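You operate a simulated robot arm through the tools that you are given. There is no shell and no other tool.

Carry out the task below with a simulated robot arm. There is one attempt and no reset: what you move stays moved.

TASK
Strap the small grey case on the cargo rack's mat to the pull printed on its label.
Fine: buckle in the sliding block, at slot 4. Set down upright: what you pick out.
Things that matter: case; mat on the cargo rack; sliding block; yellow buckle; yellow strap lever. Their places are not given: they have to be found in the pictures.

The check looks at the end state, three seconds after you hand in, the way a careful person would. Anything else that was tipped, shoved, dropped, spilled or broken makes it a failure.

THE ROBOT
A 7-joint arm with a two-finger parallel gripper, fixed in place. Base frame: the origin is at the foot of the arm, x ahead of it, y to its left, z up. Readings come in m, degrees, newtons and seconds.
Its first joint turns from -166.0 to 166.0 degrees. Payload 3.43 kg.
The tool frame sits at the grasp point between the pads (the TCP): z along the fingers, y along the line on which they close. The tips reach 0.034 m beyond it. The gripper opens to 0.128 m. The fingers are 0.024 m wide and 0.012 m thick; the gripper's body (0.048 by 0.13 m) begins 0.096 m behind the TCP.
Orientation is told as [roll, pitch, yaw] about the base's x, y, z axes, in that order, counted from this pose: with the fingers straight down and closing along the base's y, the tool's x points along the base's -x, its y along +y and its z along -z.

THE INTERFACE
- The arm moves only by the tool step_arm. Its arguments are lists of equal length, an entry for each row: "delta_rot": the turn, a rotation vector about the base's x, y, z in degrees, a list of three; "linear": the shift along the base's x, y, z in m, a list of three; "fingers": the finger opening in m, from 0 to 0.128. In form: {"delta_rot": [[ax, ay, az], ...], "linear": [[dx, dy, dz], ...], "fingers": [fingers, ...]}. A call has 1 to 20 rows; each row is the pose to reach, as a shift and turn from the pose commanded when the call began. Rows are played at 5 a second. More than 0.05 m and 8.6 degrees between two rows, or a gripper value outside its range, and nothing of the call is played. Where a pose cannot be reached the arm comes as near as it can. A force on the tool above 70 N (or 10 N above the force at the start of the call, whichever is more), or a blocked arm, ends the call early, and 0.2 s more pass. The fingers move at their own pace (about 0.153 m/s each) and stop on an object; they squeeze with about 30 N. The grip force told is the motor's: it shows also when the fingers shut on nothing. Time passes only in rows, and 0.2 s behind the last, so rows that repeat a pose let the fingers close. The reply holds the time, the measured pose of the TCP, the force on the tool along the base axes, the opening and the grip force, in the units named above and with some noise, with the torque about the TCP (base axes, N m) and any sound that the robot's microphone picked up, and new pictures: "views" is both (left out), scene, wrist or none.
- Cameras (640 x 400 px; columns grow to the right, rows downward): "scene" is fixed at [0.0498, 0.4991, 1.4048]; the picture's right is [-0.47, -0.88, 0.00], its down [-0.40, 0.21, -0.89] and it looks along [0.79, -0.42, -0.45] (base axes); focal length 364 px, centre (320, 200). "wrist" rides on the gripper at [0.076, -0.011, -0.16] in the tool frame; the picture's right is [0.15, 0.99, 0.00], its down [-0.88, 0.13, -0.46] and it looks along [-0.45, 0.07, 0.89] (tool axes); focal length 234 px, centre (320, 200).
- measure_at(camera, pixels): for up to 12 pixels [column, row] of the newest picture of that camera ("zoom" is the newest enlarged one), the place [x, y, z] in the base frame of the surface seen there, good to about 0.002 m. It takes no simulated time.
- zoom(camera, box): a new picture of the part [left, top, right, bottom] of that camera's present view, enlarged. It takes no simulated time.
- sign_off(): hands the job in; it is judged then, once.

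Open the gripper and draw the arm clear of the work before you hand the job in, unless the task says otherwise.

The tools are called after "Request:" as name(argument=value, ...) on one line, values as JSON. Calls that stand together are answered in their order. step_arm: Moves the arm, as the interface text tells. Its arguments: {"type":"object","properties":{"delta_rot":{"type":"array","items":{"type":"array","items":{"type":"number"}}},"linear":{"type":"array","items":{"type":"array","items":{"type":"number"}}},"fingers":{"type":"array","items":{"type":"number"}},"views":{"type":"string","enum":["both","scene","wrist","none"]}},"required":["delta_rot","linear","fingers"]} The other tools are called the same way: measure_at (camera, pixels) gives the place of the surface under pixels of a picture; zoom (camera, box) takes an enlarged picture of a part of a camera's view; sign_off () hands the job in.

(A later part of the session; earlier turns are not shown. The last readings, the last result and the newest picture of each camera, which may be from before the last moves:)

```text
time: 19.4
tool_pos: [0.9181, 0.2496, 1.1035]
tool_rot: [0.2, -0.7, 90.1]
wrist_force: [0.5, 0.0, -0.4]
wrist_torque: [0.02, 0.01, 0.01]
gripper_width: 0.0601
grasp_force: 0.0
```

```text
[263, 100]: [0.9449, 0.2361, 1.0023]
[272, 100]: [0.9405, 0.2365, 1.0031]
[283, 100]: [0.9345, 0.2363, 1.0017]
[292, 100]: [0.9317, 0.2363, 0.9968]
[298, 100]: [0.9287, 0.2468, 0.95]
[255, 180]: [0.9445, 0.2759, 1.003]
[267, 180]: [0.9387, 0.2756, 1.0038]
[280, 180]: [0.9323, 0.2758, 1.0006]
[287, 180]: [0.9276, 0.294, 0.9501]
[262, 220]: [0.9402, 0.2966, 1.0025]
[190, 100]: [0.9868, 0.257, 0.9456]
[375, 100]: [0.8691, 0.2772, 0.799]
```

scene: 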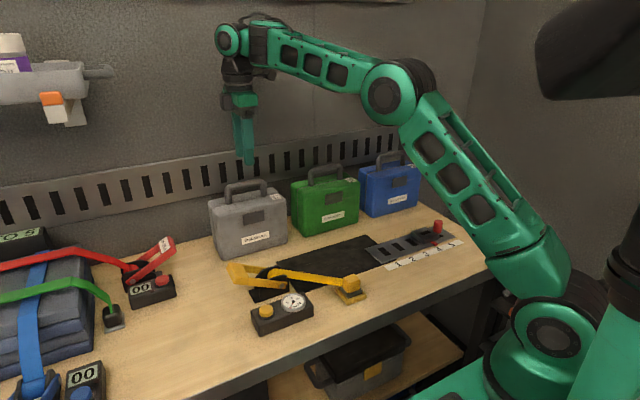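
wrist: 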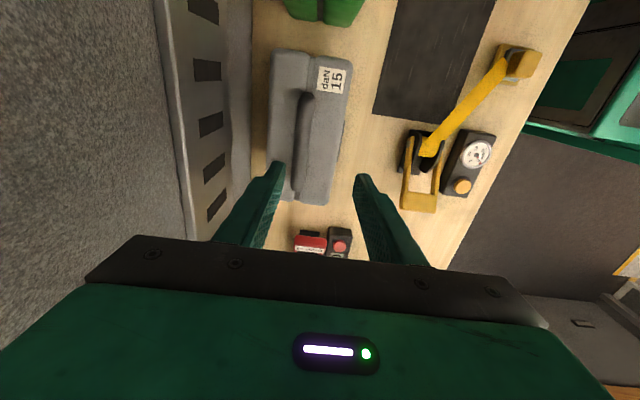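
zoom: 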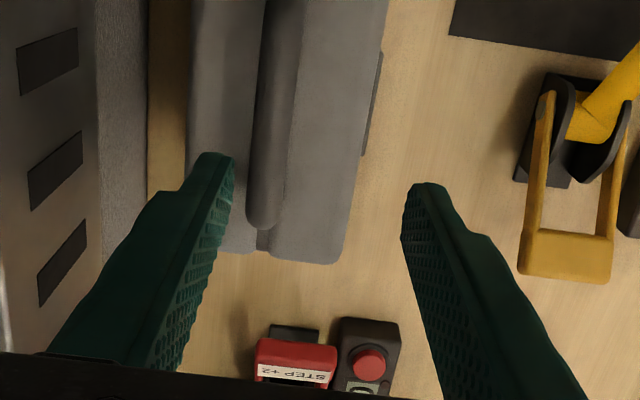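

Bar centre is x≈0.939, y≈0.247, top z≈1.004. I align and descend to TCP z≈0.996 with tips above the case top (0.95).

Request:
step_arm(delta_rot=[[0, 0, 0], [0, 0, 0], [0, 0, 0], [0, 0, 0], [0, 0, 0]], linear=[[0.021, -0.002, -0.01], [0.021, -0.002, -0.04], [0.021, -0.002, -0.07], [0.021, -0.002, -0.09], [0.021, -0.002, -0.09]], fingers=[0.06, 0.06, 0.06, 0.06, 0.06])

Request:
zoom(camera="wrist", box=[240, 120, 400, 260])

Request:
zoom(camera="scene", box=[200, 130, 300, 260])

```text
time: 20.6
tool_pos: [0.9397, 0.2491, 1.0153]
tool_rot: [0.0, -0.9, 90.0]
wrist_force: [-0.3, 0.1, 0.6]
wrist_torque: [0.02, 0.0, 0.0]
gripper_width: 0.0601
grasp_force: 0.1
```

scene: 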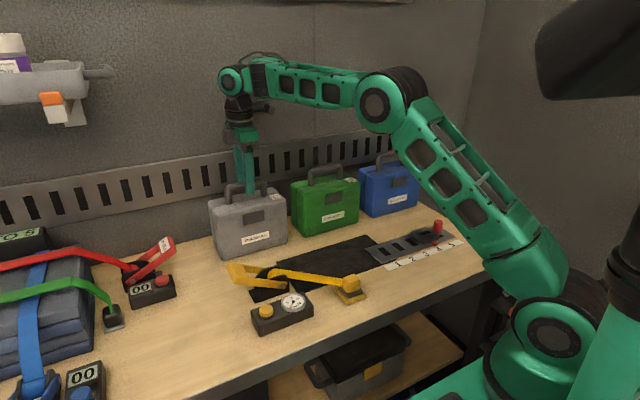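
wrist: 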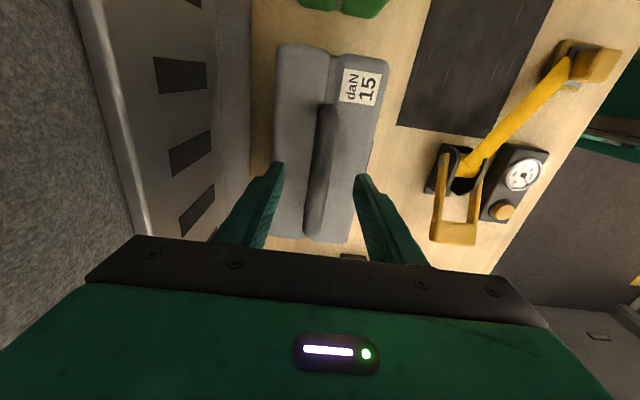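

```text
2.86 times, centred on (320, 190) of wrist
```

zoom: 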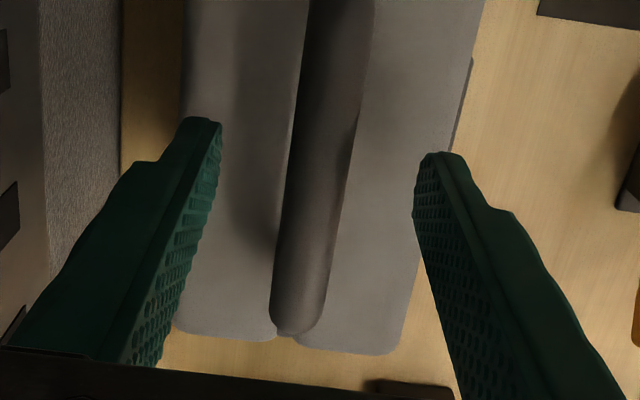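

```text
3.08 times, centred on (250, 195) of scene
```

zoom: 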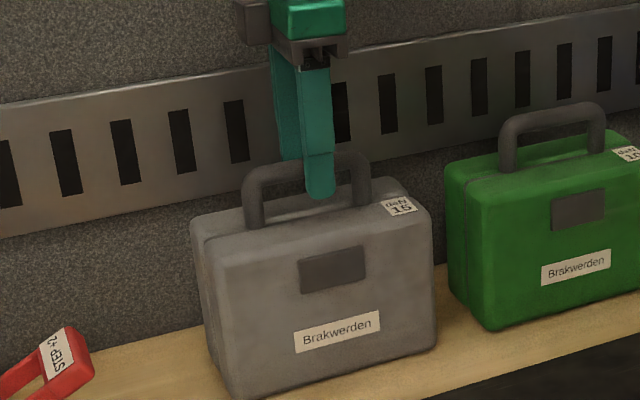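

The fingers straddle the bar. I descend the last 18 mm and close on the handle.

Request:
step_arm(delta_rot=[[0, 0, 0], [0, 0, 0], [0, 0, 0], [0, 0, 0], [0, 0, 0], [0, 0, 0]], linear=[[0, -0.001, -0.01], [0, -0.001, -0.019], [0, -0.001, -0.019], [0, -0.001, -0.019], [0, -0.001, -0.019], [0, -0.001, -0.019]], fingers=[0.06, 0.06, 0.06, 0.03, 0.0, 0.0])

Request:
zoom(camera="scene", box=[200, 130, 300, 260])

```text
time: 22.0
tool_pos: [0.9397, 0.2468, 0.9974]
tool_rot: [0.1, -0.7, 89.9]
wrist_force: [0.2, -0.2, 0.8]
wrist_torque: [0.06, 0.0, 0.02]
gripper_width: 0.0176
grasp_force: 30.3
```

scene: 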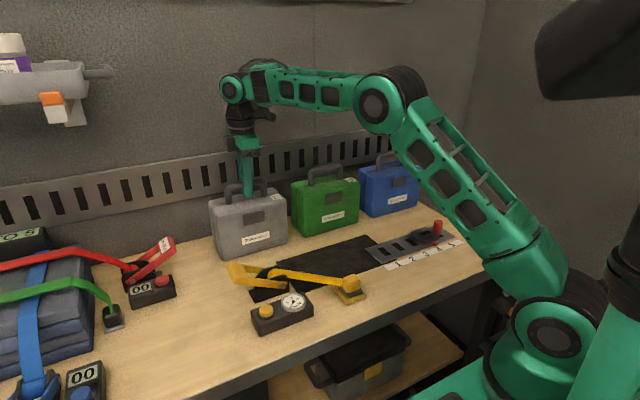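
wrist: 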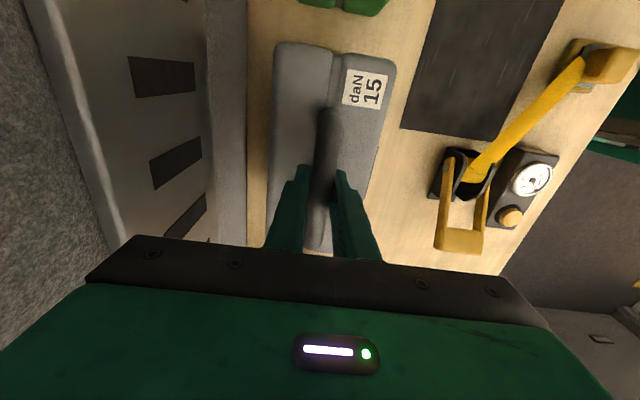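

```text
3.08 times, centred on (250, 195) of scene
```

zoom: 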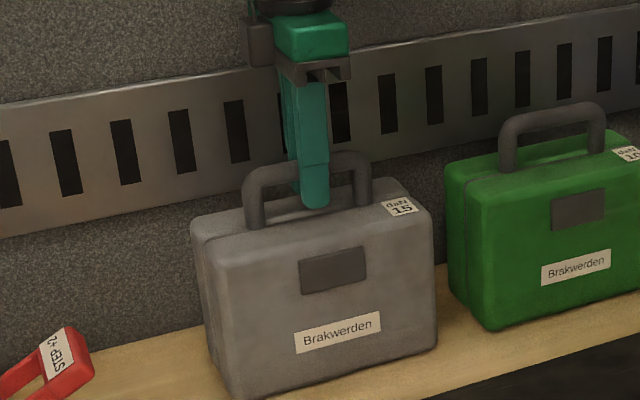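

The handle is gripped (17.6 mm, 30 N). I lift slowly by 30 mm first to check weight and hold.

Request:
step_arm(delta_rot=[[0, 0, 0], [0, 0, 0], [0, 0, 0], [0, 0, 0], [0, 0, 0]], linear=[[0, 0, 0.005], [0, 0, 0.012], [0, 0, 0.02], [0, 0, 0.03], [0, 0, 0.03]], fingers=[0, 0, 0, 0, 0])

Request:
zoom(camera="scene", box=[200, 130, 300, 260])

```text
time: 23.2
tool_pos: [0.9399, 0.2464, 1.0261]
tool_rot: [0.0, -0.7, 90.0]
wrist_force: [-0.7, 0.9, -4.8]
wrist_torque: [-0.01, 0.01, 0.01]
gripper_width: 0.0172
grasp_force: 29.8
```

scene: 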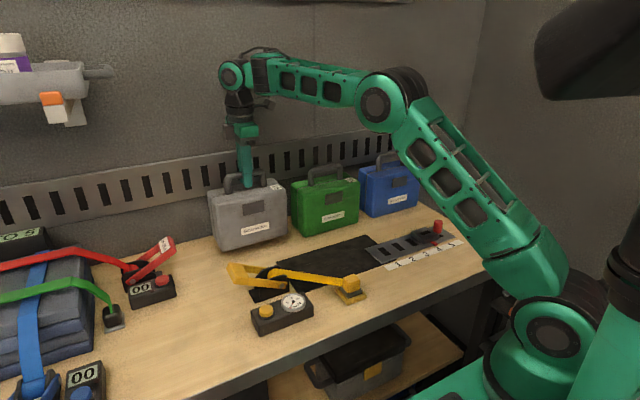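
wrist: 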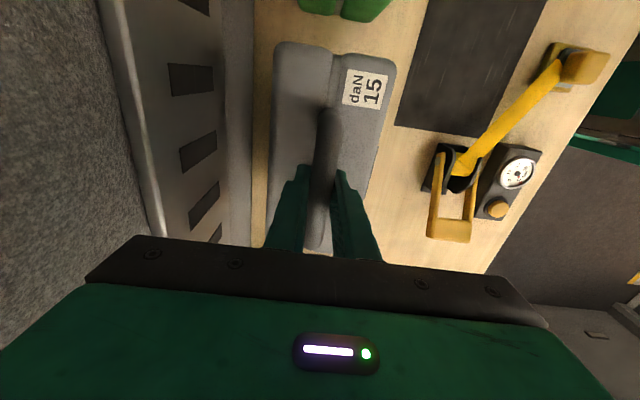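

```text
3.08 times, centred on (250, 195) of scene
```

zoom: 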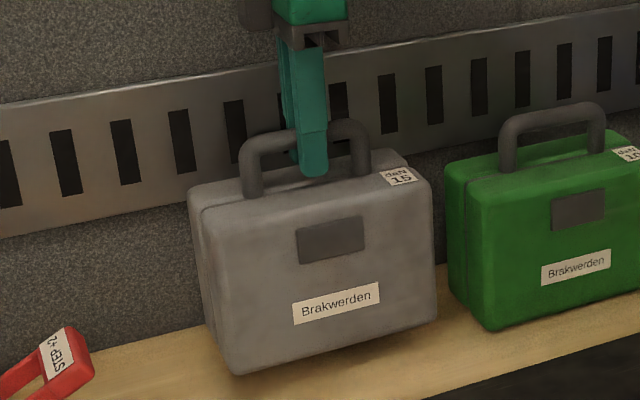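

The case lifts cleanly (about 5 N) and hangs level. I raise it to clear the lever and carry it over the mat.

Request:
step_arm(delta_rot=[[0, 0, 0], [0, 0, 0], [0, 0, 0], [0, 0, 0], [0, 0, 0], [0, 0, 0], [0, 0, 0], [0, 0, 0], [0, 0, 0], [0, 0, 0], [0, 0, 0], [0, 0, 0], [0, 0, 0], [0, 0, 0]], linear=[[-0.005, 0, 0.02], [-0.01, 0, 0.05], [-0.015, 0, 0.08], [-0.02, 0, 0.11], [-0.03, 0, 0.13], [-0.05, -0.015, 0.13], [-0.07, -0.04, 0.13], [-0.09, -0.065, 0.13], [-0.11, -0.09, 0.13], [-0.13, -0.115, 0.13], [-0.15, -0.14, 0.13], [-0.17, -0.165, 0.13], [-0.19, -0.182, 0.13], [-0.19, -0.182, 0.13]], fingers=[0, 0, 0, 0, 0, 0, 0, 0, 0, 0, 0, 0, 0, 0])

```text
time: 26.2
tool_pos: [0.7496, 0.0656, 1.1579]
tool_rot: [0.1, -1.0, 90.0]
wrist_force: [0.3, 0.3, -5.0]
wrist_torque: [-0.05, 0.0, 0.0]
gripper_width: 0.0174
grasp_force: 29.9
```

scene: 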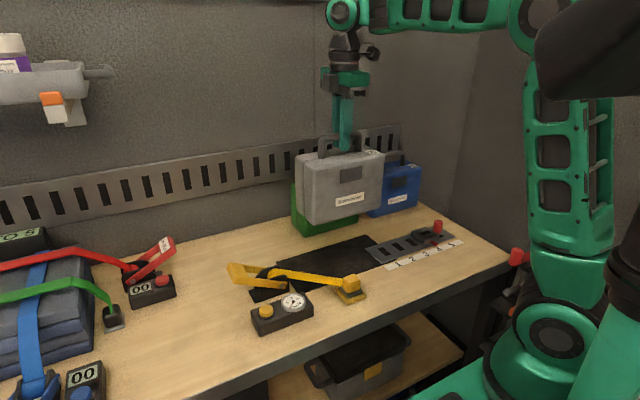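
wrist: 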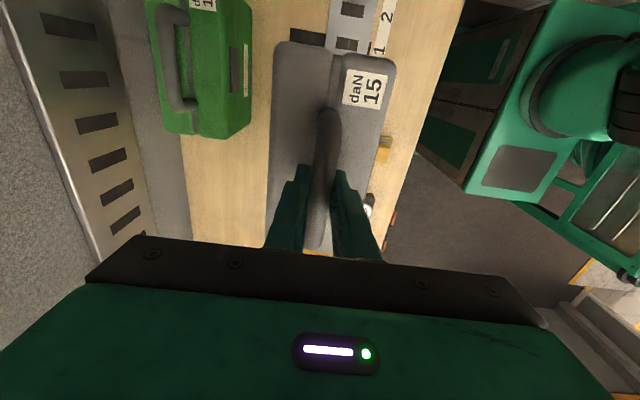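

The case is above the mat at TCP (0.750, 0.066). I lower it most of the way.

Request:
step_arm(delta_rot=[[0, 0, 0], [0, 0, 0], [0, 0, 0], [0, 0, 0], [0, 0, 0], [0, 0, 0], [0, 0, 0]], linear=[[0, 0, -0.03], [0, 0, -0.06], [0, 0, -0.09], [0, 0, -0.115], [0, 0, -0.135], [0, 0, -0.145], [0, 0, -0.145]], fingers=[0, 0, 0, 0, 0, 0, 0])

Request:
zoom(camera="scene", box=[220, 170, 400, 310])

```text
time: 27.8
tool_pos: [0.7478, 0.0651, 1.0096]
tool_rot: [0.1, -0.8, 89.9]
wrist_force: [0.4, 0.4, -5.6]
wrist_torque: [-0.01, 0.01, -0.01]
gripper_width: 0.0176
grasp_force: 29.7
```

scene: 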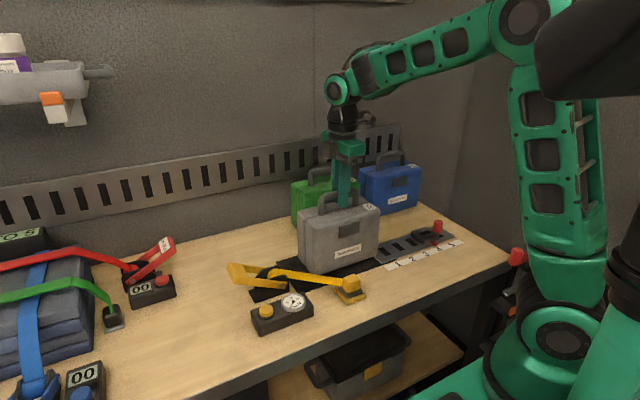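
wrist: 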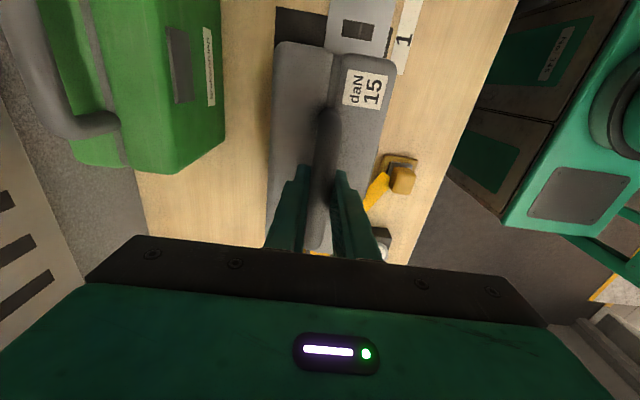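

```text
2.86 times, centred on (310, 240) of scene
```

zoom: 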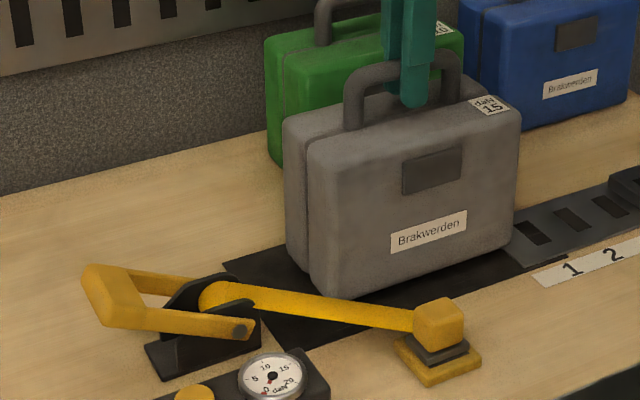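

About 11 mm remain. I lower slowly to contact and then release.

Request:
step_arm(delta_rot=[[0, 0, 0], [0, 0, 0], [0, 0, 0], [0, 0, 0], [0, 0, 0]], linear=[[0.002, 0, -0.003], [0.002, 0, -0.006], [0.002, 0, -0.009], [0.002, 0, -0.011], [0.002, 0, -0.011]], fingers=[0, 0, 0, 0, 0], views="scene")

Request:
zoom(camera="scene", box=[280, 190, 400, 290])

```text
time: 29.0
tool_pos: [0.7502, 0.0652, 0.9999]
tool_rot: [0.1, -0.8, 90.0]
wrist_force: [0.1, -0.5, -5.2]
wrist_torque: [-0.04, 0.01, -0.03]
gripper_width: 0.0174
grasp_force: 30.3
```

scene: 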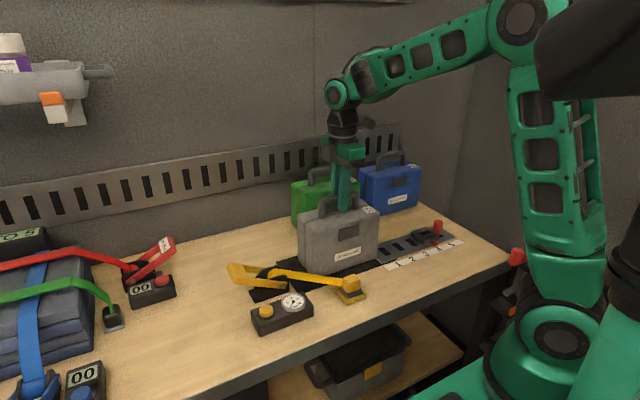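

```text
4.00 times, centred on (340, 240) of scene
```

zoom: 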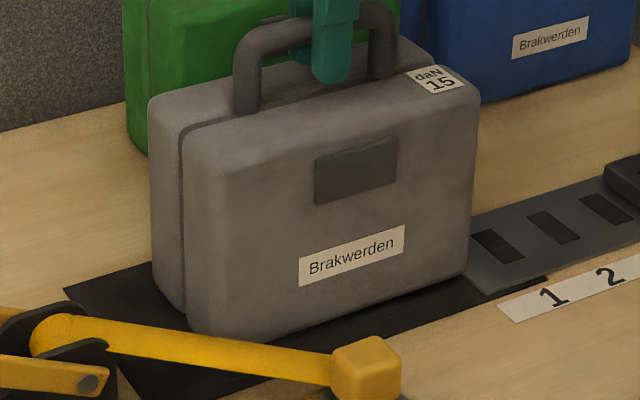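

Still about 5 N hanging, so the case isn't resting yet. I lower a few millimetres more in 1 mm steps.

Request:
step_arm(delta_rot=[[0, 0, 0], [0, 0, 0], [0, 0, 0]], linear=[[0, 0, -0.001], [0, 0, -0.002], [0, 0, -0.002]], fingers=[0, 0, 0], views="none")

Request:
step_arm(delta_rot=[[0, 0, 0], [0, 0, 0]], linear=[[0, 0, -0.001], [0, 0, -0.001]], fingers=[0, 0], views="none")

```text
time: 29.8
tool_pos: [0.7499, 0.0659, 0.9975]
tool_rot: [0.1, -0.8, 90.1]
wrist_force: [0.6, -0.2, -6.2]
wrist_torque: [-0.02, 0.0, 0.0]
gripper_width: 0.0176
grasp_force: 29.8
```

```text
time: 30.4
tool_pos: [0.7497, 0.0664, 0.9988]
tool_rot: [0.1, -0.8, 90.0]
wrist_force: [0.5, -0.1, -5.3]
wrist_torque: [-0.01, 0.01, 0.0]
gripper_width: 0.0176
grasp_force: 30.5
```

Request:
step_arm(delta_rot=[[0, 0, 0], [0, 0, 0], [0, 0, 0]], linear=[[0, 0, -0.001], [0, 0, -0.002], [0, 0, -0.002]], fingers=[0, 0, 0], views="none")

Request:
step_arm(delta_rot=[[0, 0, 0], [0, 0, 0], [0, 0, 0]], linear=[[0, 0, -0.001], [0, 0, -0.002], [0, 0, -0.002]], fingers=[0, 0, 0], views="scene")

Request:
zoom(camera="scene", box=[280, 190, 400, 290])

```text
time: 31.2
tool_pos: [0.7502, 0.0646, 0.9979]
tool_rot: [-0.1, -0.8, 89.9]
wrist_force: [-1.6, -6.9, 20.8]
wrist_torque: [-0.15, 0.01, 0.04]
gripper_width: 0.0174
grasp_force: 30.1
```

```text
time: 32.0
tool_pos: [0.7501, 0.0653, 0.9943]
tool_rot: [-0.1, -0.8, 89.9]
wrist_force: [4.2, 0.3, 27.8]
wrist_torque: [0.09, 0.01, 0.01]
gripper_width: 0.0176
grasp_force: 30.7
```

scene: 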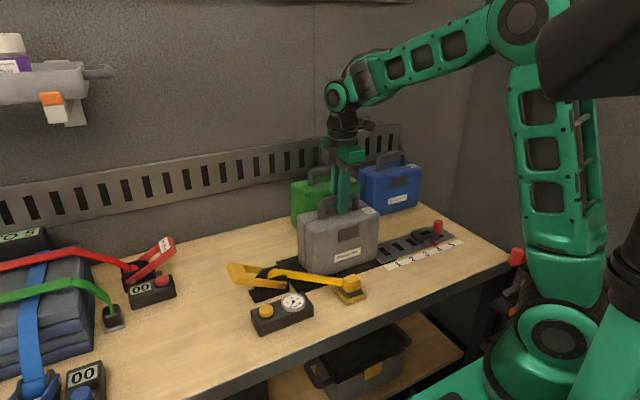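

```text
4.00 times, centred on (340, 240) of scene
```

zoom: 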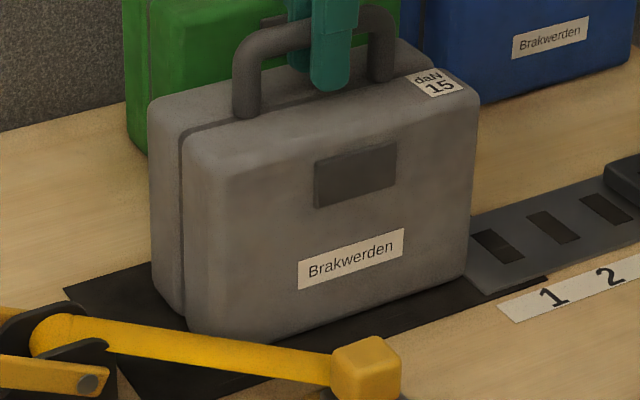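

The case is on the mat (upward force now). I relieve the push by 2–3 mm, open, and rise straight up.

Request:
step_arm(delta_rot=[[0, 0, 0], [0, 0, 0], [0, 0, 0], [0, 0, 0], [0, 0, 0], [0, 0, 0], [0, 0, 0], [0, 0, 0]], linear=[[0, 0, 0.002], [0, 0, 0.002], [0, 0, 0.002], [0, 0, 0.002], [0, 0, 0.02], [0, 0, 0.05], [0, 0, 0.09], [0, 0, 0.09]], fingers=[0, 0.03, 0.05, 0.06, 0.06, 0.06, 0.06, 0.06])

Request:
zoom(camera="scene", box=[280, 190, 400, 290])

Request:
measure_at(camera="scene", pixels=[[330, 201], [343, 197], [350, 231], [325, 265], [372, 252], [305, 235], [320, 225], [365, 214]])

```text
time: 33.8
tool_pos: [0.7532, 0.066, 1.084]
tool_rot: [0.1, -0.9, 90.0]
wrist_force: [0.0, 0.0, -1.0]
wrist_torque: [0.01, 0.04, -0.01]
gripper_width: 0.0597
grasp_force: 0.1
```

scene: 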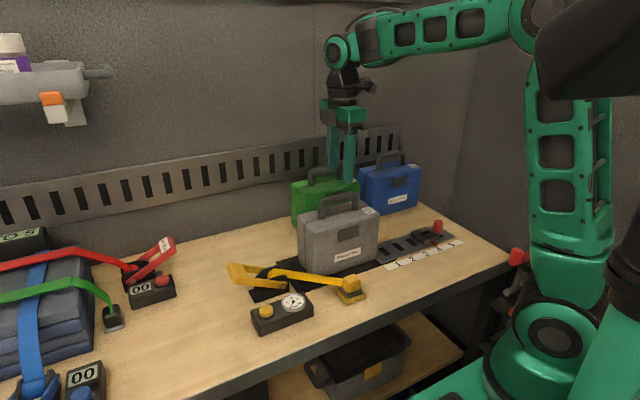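
wrist: 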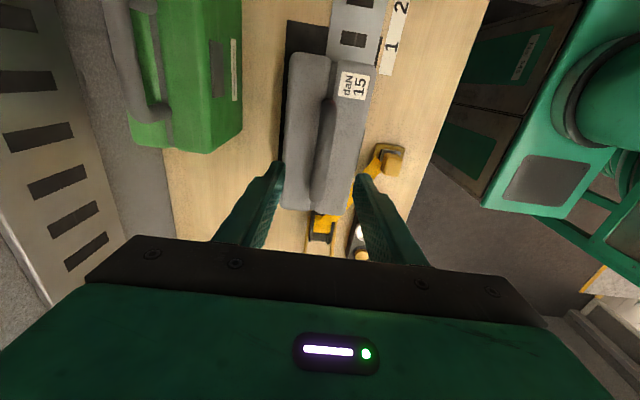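

```text
4.00 times, centred on (340, 240) of scene
```

zoom: 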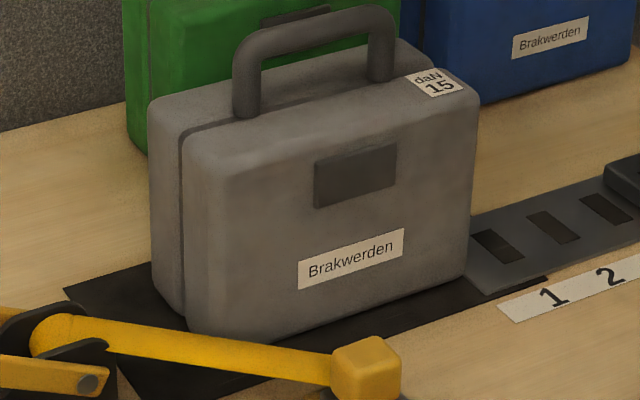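

```text
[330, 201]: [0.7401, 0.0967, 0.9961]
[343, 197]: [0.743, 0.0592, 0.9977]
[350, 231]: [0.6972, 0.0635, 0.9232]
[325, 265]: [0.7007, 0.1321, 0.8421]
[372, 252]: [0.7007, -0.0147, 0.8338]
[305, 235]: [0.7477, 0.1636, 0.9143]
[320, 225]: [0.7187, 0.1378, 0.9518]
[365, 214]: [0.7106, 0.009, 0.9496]
```

The case stands upright on the mat with its front face at x≈0.70. Now I move above the parked buckle near (0.61,0.115) for a closer look.

Request:
step_arm(delta_rot=[[0, 0, 0], [0, 0, 0], [0, 0, 0], [0, 0, 0], [0, 0, 0], [0, 0, 0], [0, 0, 0]], linear=[[-0.04, 0.01, 0], [-0.08, 0.02, 0], [-0.12, 0.03, 0], [-0.14, 0.035, 0], [-0.14, 0.035, -0.04], [-0.14, 0.035, -0.08], [-0.14, 0.035, -0.08]], fingers=[0.06, 0.06, 0.06, 0.07, 0.07, 0.07, 0.07])

Request:
zoom(camera="wrist", box=[260, 110, 400, 250])

```text
time: 35.4
tool_pos: [0.6107, 0.101, 1.0035]
tool_rot: [0.1, -0.7, 90.0]
wrist_force: [0.4, 0.1, -0.3]
wrist_torque: [0.05, 0.0, -0.02]
gripper_width: 0.0699
grasp_force: 0.1
```

scene: 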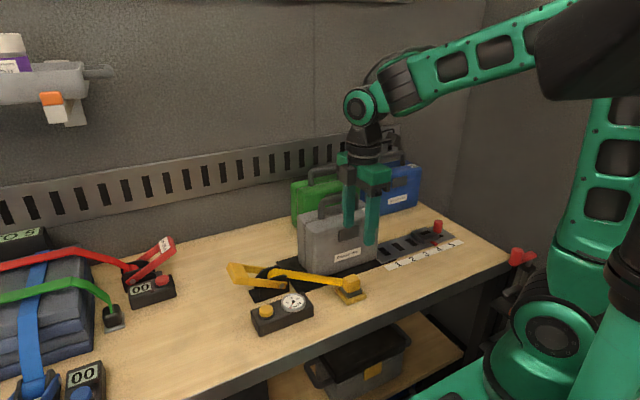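
wrist: 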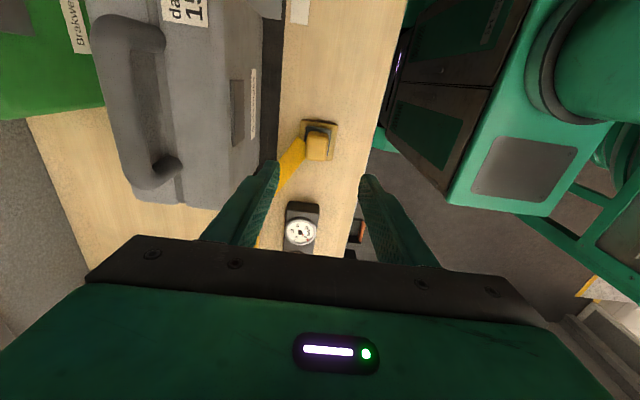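

```text
2.86 times, centred on (330, 180) of wrist
```

zoom: 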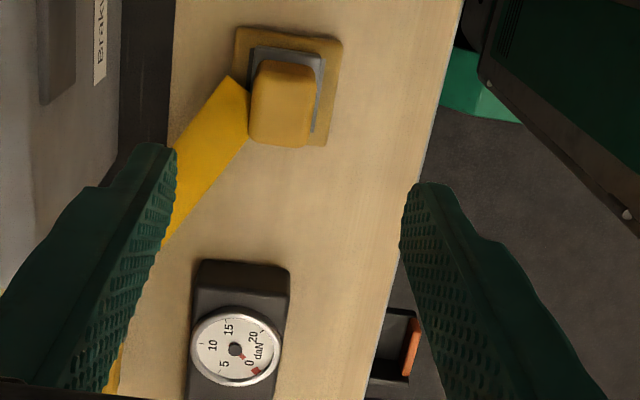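

Measuring the buckle cube, flange and holder corners in this zoom.

Request:
measure_at(camera="zoom", pixels=[[263, 68], [310, 70], [256, 132], [308, 138], [285, 100], [257, 50], [320, 58], [314, 128], [238, 30], [340, 40], [323, 142], [240, 110]])

Request:
zoom(camera="wrist", box=[285, 105, 355, 175])

```text
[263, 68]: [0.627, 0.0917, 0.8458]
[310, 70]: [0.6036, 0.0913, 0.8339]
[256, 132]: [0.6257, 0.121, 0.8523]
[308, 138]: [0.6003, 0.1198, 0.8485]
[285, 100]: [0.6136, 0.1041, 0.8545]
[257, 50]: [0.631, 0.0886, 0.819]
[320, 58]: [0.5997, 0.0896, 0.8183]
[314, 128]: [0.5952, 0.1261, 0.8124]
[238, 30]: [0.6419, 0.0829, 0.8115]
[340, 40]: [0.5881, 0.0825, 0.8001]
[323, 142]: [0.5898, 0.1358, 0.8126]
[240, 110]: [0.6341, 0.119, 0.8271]
```

```text
5.71 times, centred on (320, 140) of wrist
```

zoom: 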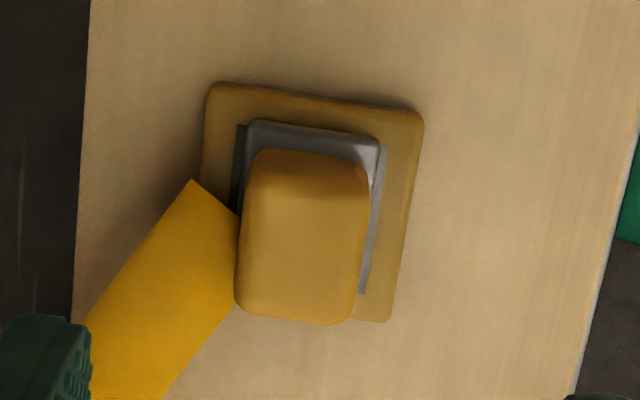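

Cube spans x 0.600–0.628, y 0.092–0.121, top z 0.854. I check the strap's height where it meets the cube, to see whether a finger would press on it.

Request:
measure_at(camera="zoom", pixels=[[193, 185], [215, 210], [235, 225], [230, 280], [160, 260], [120, 320], [232, 140], [378, 200], [365, 150], [250, 125], [375, 140], [362, 285]])

Request:
zoom(camera="scene", box=[325, 265, 375, 305])

```text
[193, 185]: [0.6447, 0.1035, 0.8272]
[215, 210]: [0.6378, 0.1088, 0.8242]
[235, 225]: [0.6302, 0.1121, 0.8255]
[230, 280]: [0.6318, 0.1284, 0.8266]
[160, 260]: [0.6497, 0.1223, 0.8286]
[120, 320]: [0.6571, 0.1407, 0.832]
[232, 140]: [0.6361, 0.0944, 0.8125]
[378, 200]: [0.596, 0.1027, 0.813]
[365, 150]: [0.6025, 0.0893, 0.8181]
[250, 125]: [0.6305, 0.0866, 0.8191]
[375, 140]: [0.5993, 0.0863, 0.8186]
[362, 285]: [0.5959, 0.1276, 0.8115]
```

```text
10.00 times, centred on (350, 285) of scene
```

zoom: 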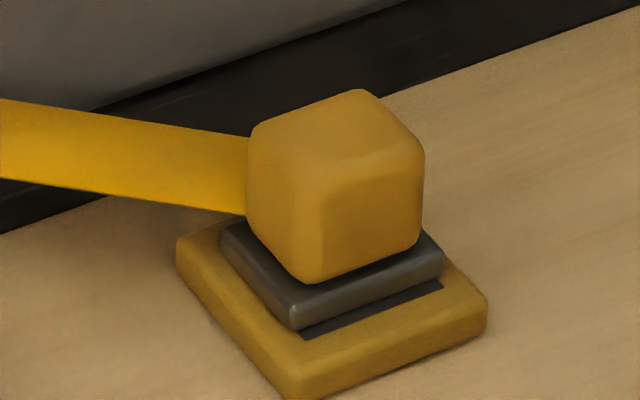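

The strap meets the cube low at z≈0.825, so I'll grip the top 20 mm of the cube with tips at ≈0.834. First down to z≈0.90 to verify alignment.

Request:
step_arm(delta_rot=[[0, 0, 0], [0, 0, 0], [0, 0, 0], [0, 0, 0], [0, 0, 0]], linear=[[0.0035, 0.005, -0.03], [0.0035, 0.005, -0.06], [0.0035, 0.005, -0.085], [0.0035, 0.005, -0.1], [0.0035, 0.005, -0.1]], fingers=[0.06, 0.055, 0.05, 0.05, 0.05])

Request:
zoom(camera="wrist", box=[265, 130, 385, 240])

Request:
zoom(camera="scene", box=[310, 240, 390, 310])

```text
time: 36.6
tool_pos: [0.614, 0.1055, 0.9043]
tool_rot: [0.0, -0.6, 90.0]
wrist_force: [0.0, -0.5, -0.4]
wrist_torque: [0.02, 0.02, 0.0]
gripper_width: 0.05
grasp_force: 0.1
```

scene: 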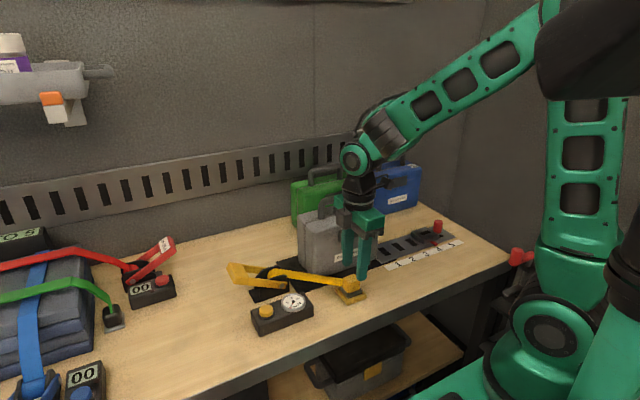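
wrist: 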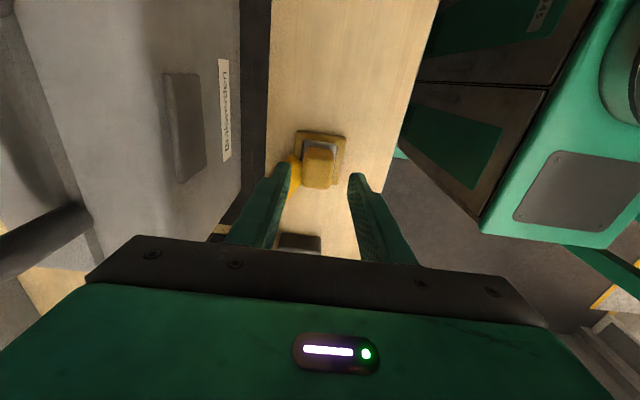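

```text
3.64 times, centred on (325, 185) of wrist
```

zoom: 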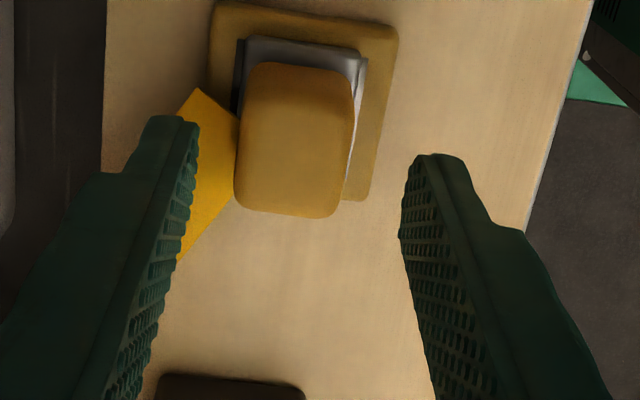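

```text
5.71 times, centred on (350, 275) of scene
```

zoom: 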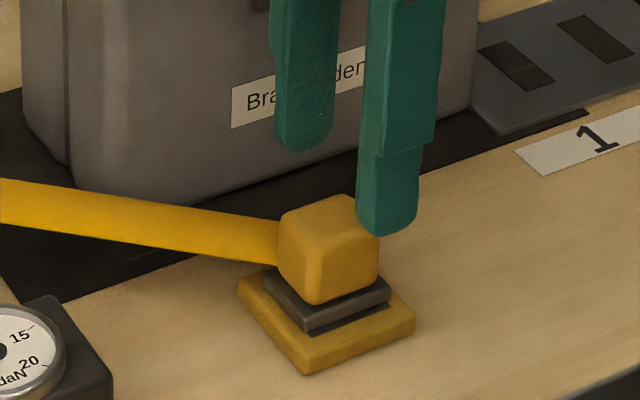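

Aligned over the cube. I descend to TCP z≈0.868 and close.

Request:
step_arm(delta_rot=[[0, 0, 0], [0, 0, 0], [0, 0, 0], [0, 0, 0], [0, 0, 0], [0, 0, 0]], linear=[[0, 0, -0.018], [0, 0, -0.036], [0, 0, -0.036], [0, 0, -0.036], [0, 0, -0.036], [0, 0, -0.036]], fingers=[0.05, 0.05, 0.05, 0.03, 0.015, 0.015])

Request:
zoom(camera="scene", box=[310, 240, 390, 310])

```text
time: 38.0
tool_pos: [0.614, 0.1048, 0.8669]
tool_rot: [0.0, -0.6, 90.0]
wrist_force: [0.5, 0.6, -0.3]
wrist_torque: [0.0, 0.02, 0.01]
gripper_width: 0.0292
grasp_force: 29.7
heard: snap
```

scene: 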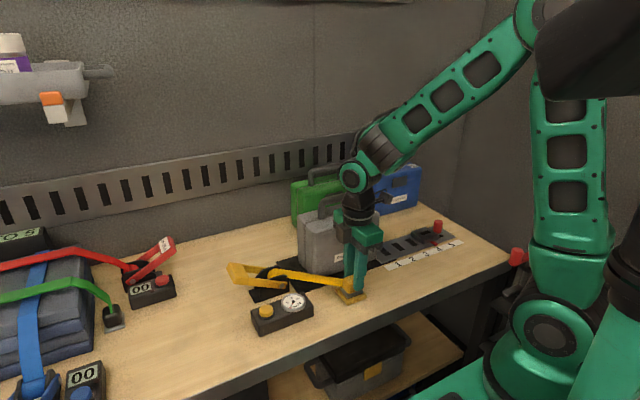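
wrist: 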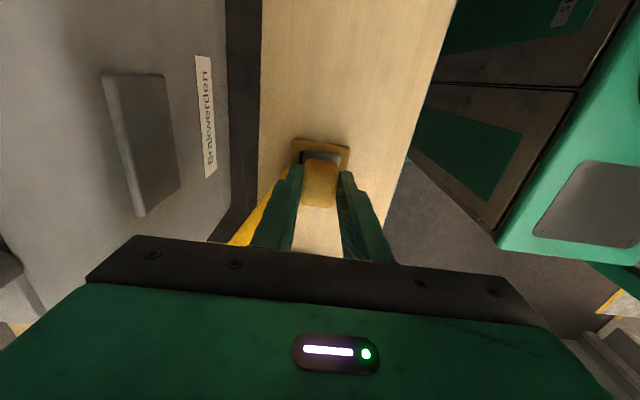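

```text
5.71 times, centred on (350, 275) of scene
```

zoom: 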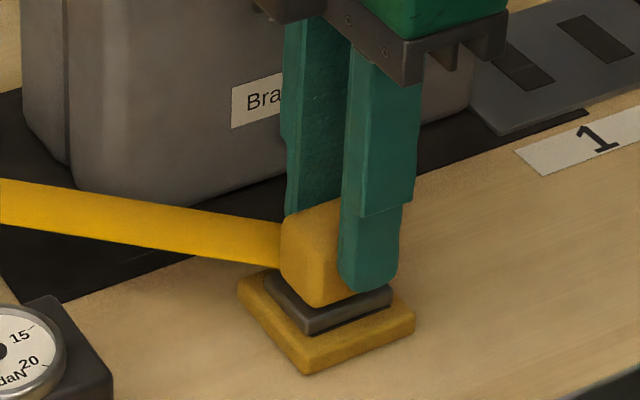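

The buckle is gripped (29 mm) and a snap was heard, likely its clip letting go. I lift gently and look at its underside.

Request:
step_arm(delta_rot=[[0, 0, 0], [0, 0, 0], [0, 0, 0], [0, 0, 0], [0, 0, 0]], linear=[[0, 0, 0.004], [0, 0, 0.01], [0, 0, 0.02], [0, 0, 0.04], [0, 0, 0.04]], fingers=[0.015, 0.015, 0.015, 0.015, 0.015])

Request:
zoom(camera="scene", box=[310, 240, 390, 310])

Request:
zoom(camera="wrist", box=[265, 130, 385, 240])

```text
time: 39.2
tool_pos: [0.6139, 0.1049, 0.9079]
tool_rot: [0.1, -0.7, 90.0]
wrist_force: [-0.1, -0.6, -0.4]
wrist_torque: [-0.01, 0.01, -0.02]
gripper_width: 0.0291
grasp_force: 29.8
```

scene: 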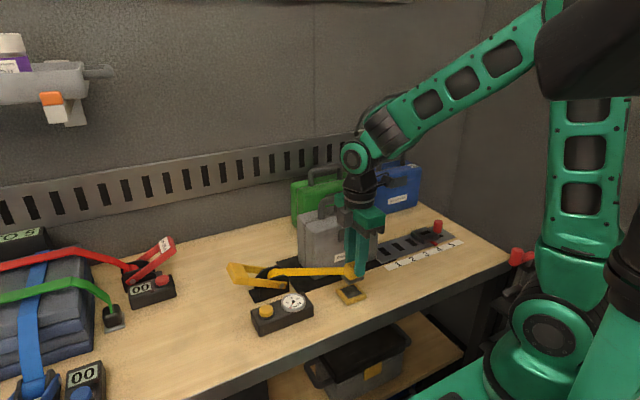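
wrist: 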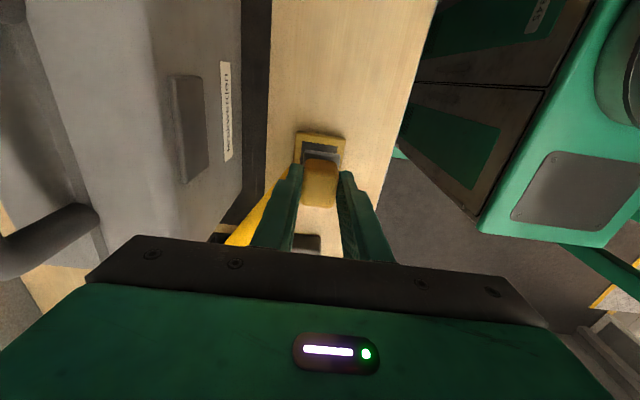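

```text
5.71 times, centred on (350, 275) of scene
```

zoom: 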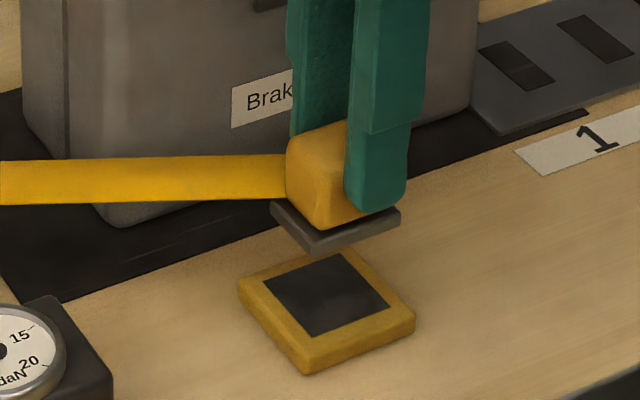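

```text
3.64 times, centred on (325, 185) of wrist
```

zoom: 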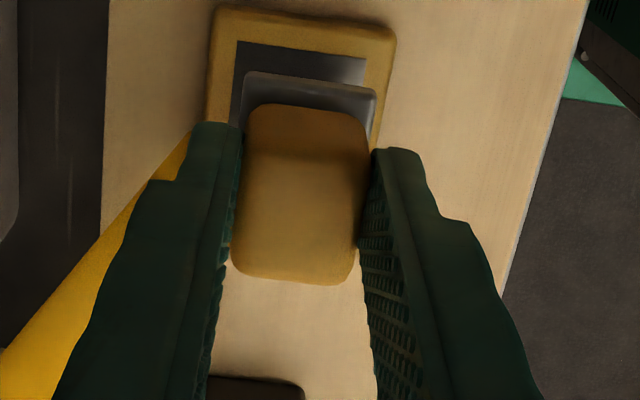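

The buckle is a cube on a grey plate, free of its holder. I raise it to z≈1.10 and bring it over the strap line at x≈0.72 so the strap will run over the case in front of the handle.

Request:
step_arm(delta_rot=[[0, 0, 0], [0, 0, 0], [0, 0, 0], [0, 0, 0], [0, 0, 0], [0, 0, 0], [0, 0, 0], [0, 0, 0], [0, 0, 0], [0, 0, 0]], linear=[[0, 0, 0.04], [0, 0, 0.08], [0, 0, 0.12], [0, 0, 0.16], [0, 0, 0.195], [0.035, 0, 0.2], [0.07, 0, 0.2], [0.105, 0, 0.2], [0.106, -0.02, 0.2], [0.106, -0.02, 0.2]], fingers=[0.015, 0.015, 0.015, 0.015, 0.015, 0.015, 0.015, 0.015, 0.015, 0.015])

Request:
zoom(camera="scene", box=[220, 170, 400, 310])

```text
time: 41.4
tool_pos: [0.719, 0.0824, 1.1084]
tool_rot: [0.0, -0.7, 90.1]
wrist_force: [-0.4, 0.2, -1.2]
wrist_torque: [0.03, -0.01, 0.05]
gripper_width: 0.0292
grasp_force: 29.5
```

scene: 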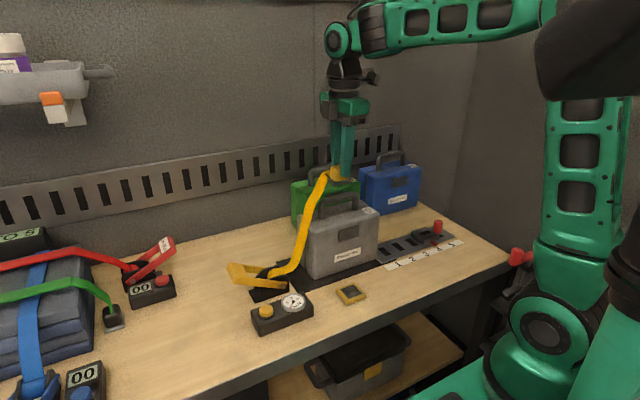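
wrist: 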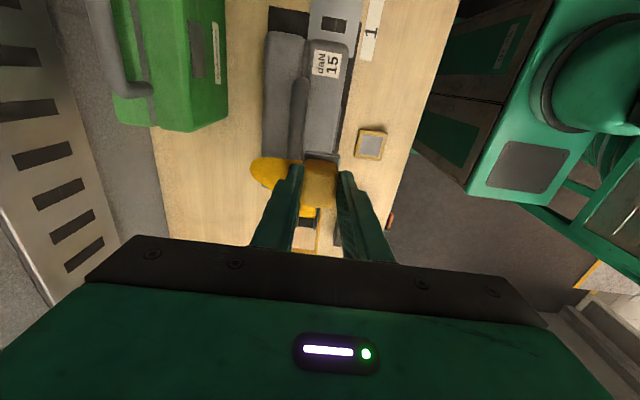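

```text
2.86 times, centred on (310, 240) of scene
```

zoom: 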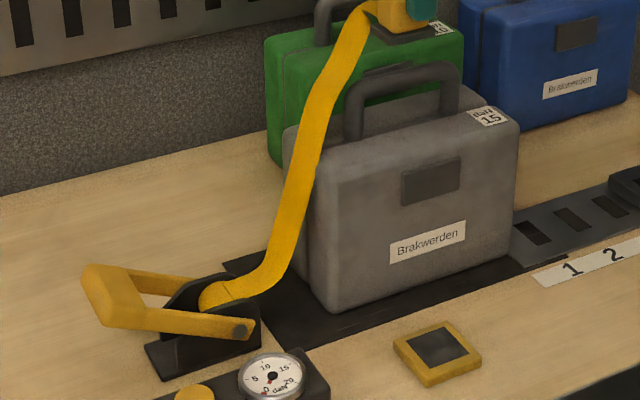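

The strap follows freely but bulges toward +x near the buckle. I zoom in to see how it leaves the buckle relative to the finger and handle.

Request:
zoom(camera="wrist", box=[230, 130, 390, 260])

Request:
zoom(camera="scene", box=[290, 140, 370, 220])

Request:
measure_at(camera="scene", pixels=[[327, 173], [322, 180], [317, 190], [313, 205], [308, 220], [304, 240], [300, 255], [292, 267], [285, 272], [337, 172]])

```text
3.08 times, centred on (310, 195) of wrist
```

zoom: 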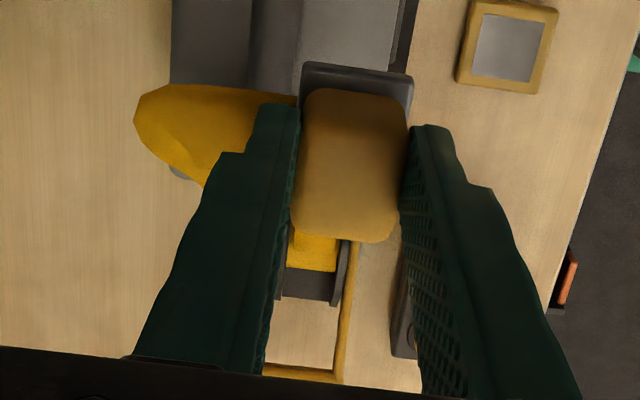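

```text
5.00 times, centred on (330, 180) of scene
```

zoom: 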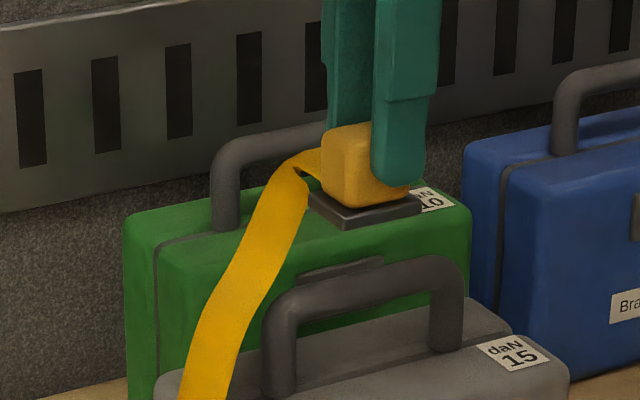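

```text
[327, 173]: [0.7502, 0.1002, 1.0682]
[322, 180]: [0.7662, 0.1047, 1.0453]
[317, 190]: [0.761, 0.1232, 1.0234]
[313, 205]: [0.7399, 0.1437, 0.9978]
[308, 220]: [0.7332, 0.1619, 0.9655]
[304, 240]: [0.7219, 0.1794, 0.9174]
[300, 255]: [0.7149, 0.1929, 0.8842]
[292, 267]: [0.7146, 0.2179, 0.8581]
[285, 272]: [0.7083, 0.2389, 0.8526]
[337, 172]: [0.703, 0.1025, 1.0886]
```

The strap leaves the cube toward +x/+y, so I'll traverse slightly forward (x≈0.69) and higher to keep it in front of the handle. Half the way first.

Request:
step_arm(delta_rot=[[0, 0, 0], [0, 0, 0], [0, 0, 0], [0, 0, 0], [0, 0, 0], [0, 0, 0], [0, 0, 0]], linear=[[-0.02, 0, 0.02], [-0.035, -0.02, 0.03], [-0.035, -0.06, 0.03], [-0.035, -0.1, 0.03], [-0.035, -0.14, 0.03], [-0.035, -0.17, 0.03], [-0.035, -0.17, 0.03]], fingers=[0.015, 0.015, 0.015, 0.015, 0.015, 0.015, 0.015])

Request:
zoom(camera="scene", box=[250, 130, 410, 290])

```text
time: 43.0
tool_pos: [0.6833, -0.0844, 1.1384]
tool_rot: [0.1, -0.7, 90.0]
wrist_force: [-0.4, -0.1, -1.1]
wrist_torque: [-0.04, 0.01, -0.01]
gripper_width: 0.0291
grasp_force: 30.3
```

scene: 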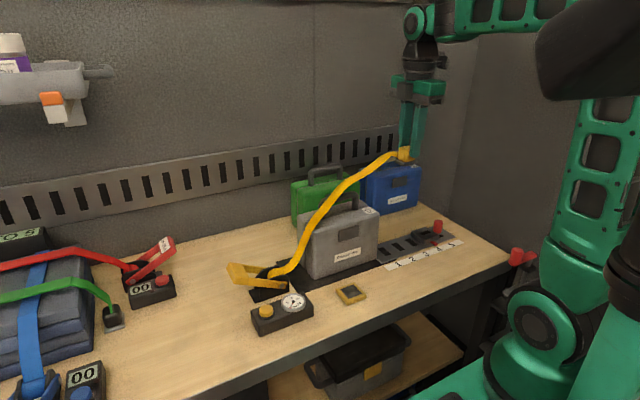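
wrist: 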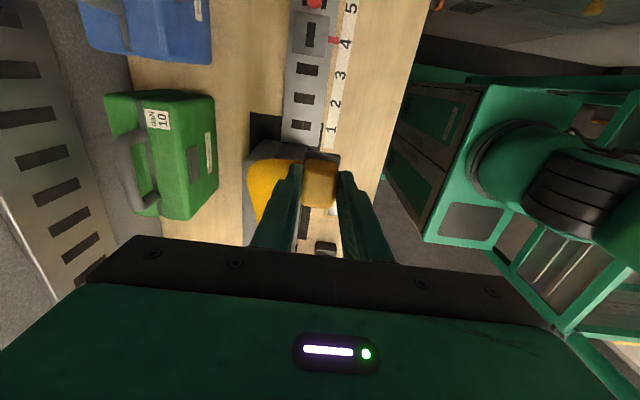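

```text
2.50 times, centred on (330, 210) of scene
```

zoom: 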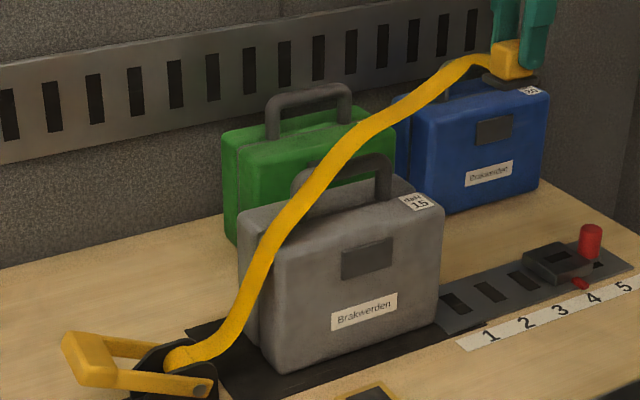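

Checking where the strap lies relative to the handle (x 0.742–0.758, top z 1.004).

Request:
measure_at(camera="scene", pixels=[[389, 157], [375, 166], [360, 175], [346, 183], [335, 193], [325, 205], [316, 218], [309, 230], [302, 245], [296, 260]])

```text
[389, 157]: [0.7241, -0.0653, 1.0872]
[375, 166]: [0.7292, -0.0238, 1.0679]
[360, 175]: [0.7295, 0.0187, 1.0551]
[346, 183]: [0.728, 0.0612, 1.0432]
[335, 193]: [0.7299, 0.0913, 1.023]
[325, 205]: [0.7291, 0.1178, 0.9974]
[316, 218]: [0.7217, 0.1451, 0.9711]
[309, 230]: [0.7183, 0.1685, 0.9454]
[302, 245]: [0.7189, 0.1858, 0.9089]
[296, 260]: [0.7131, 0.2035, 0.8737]
```

The strap passes the handle at x≈0.728, just in front of it. I carry on to y≈−0.223 staying forward at x≈0.683 and then lower, so the strap settles ahead of the handle.

Request:
step_arm(delta_rot=[[0, 0, 0], [0, 0, 0], [0, 0, 0], [0, 0, 0], [0, 0, 0], [0, 0, 0], [0, 0, 0], [0, 0, 0], [0, 0, 0]], linear=[[0, -0.035, 0], [0, -0.07, -0.01], [0, -0.105, -0.02], [0, -0.139, -0.04], [0, -0.139, -0.08], [0, -0.139, -0.12], [0, -0.139, -0.16], [0, -0.139, -0.19], [0, -0.139, -0.19]], fingers=[0.015, 0.015, 0.015, 0.015, 0.015, 0.015, 0.015, 0.015, 0.015])

Request:
zoom(camera="scene", box=[260, 160, 460, 300])

Request:
zoom(camera="wrist", box=[220, 100, 400, 250])

```text
time: 45.0
tool_pos: [0.6845, -0.2218, 0.9472]
tool_rot: [0.0, -0.8, 90.1]
wrist_force: [-0.4, 0.4, -0.8]
wrist_torque: [-0.01, 0.04, -0.05]
gripper_width: 0.0295
grasp_force: 29.8
```

scene: 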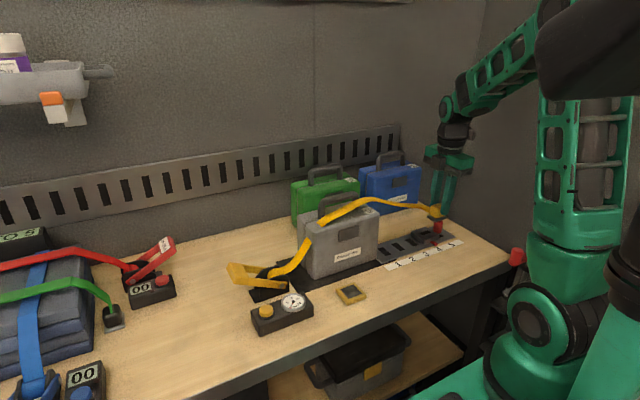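
wrist: 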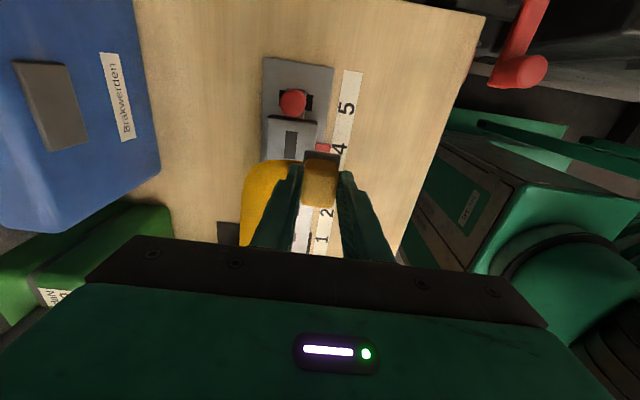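

```text
2.86 times, centred on (360, 230) of scene
```

zoom: 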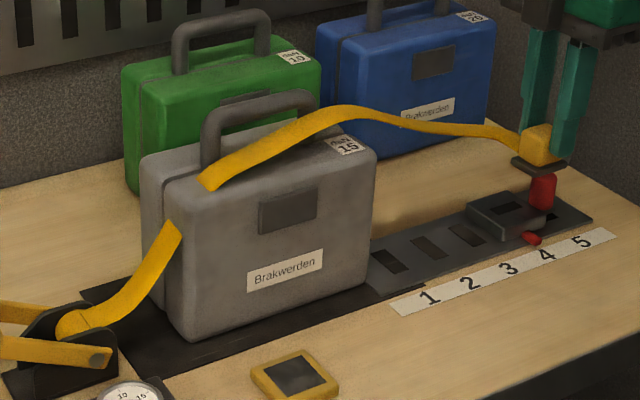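

```text
2.67 times, centred on (310, 175) of wrist
```

zoom: 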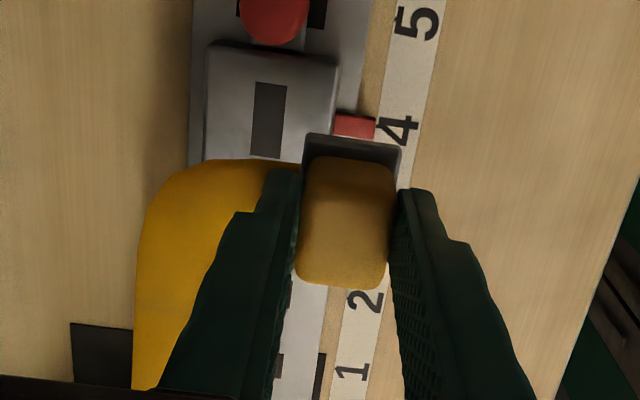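

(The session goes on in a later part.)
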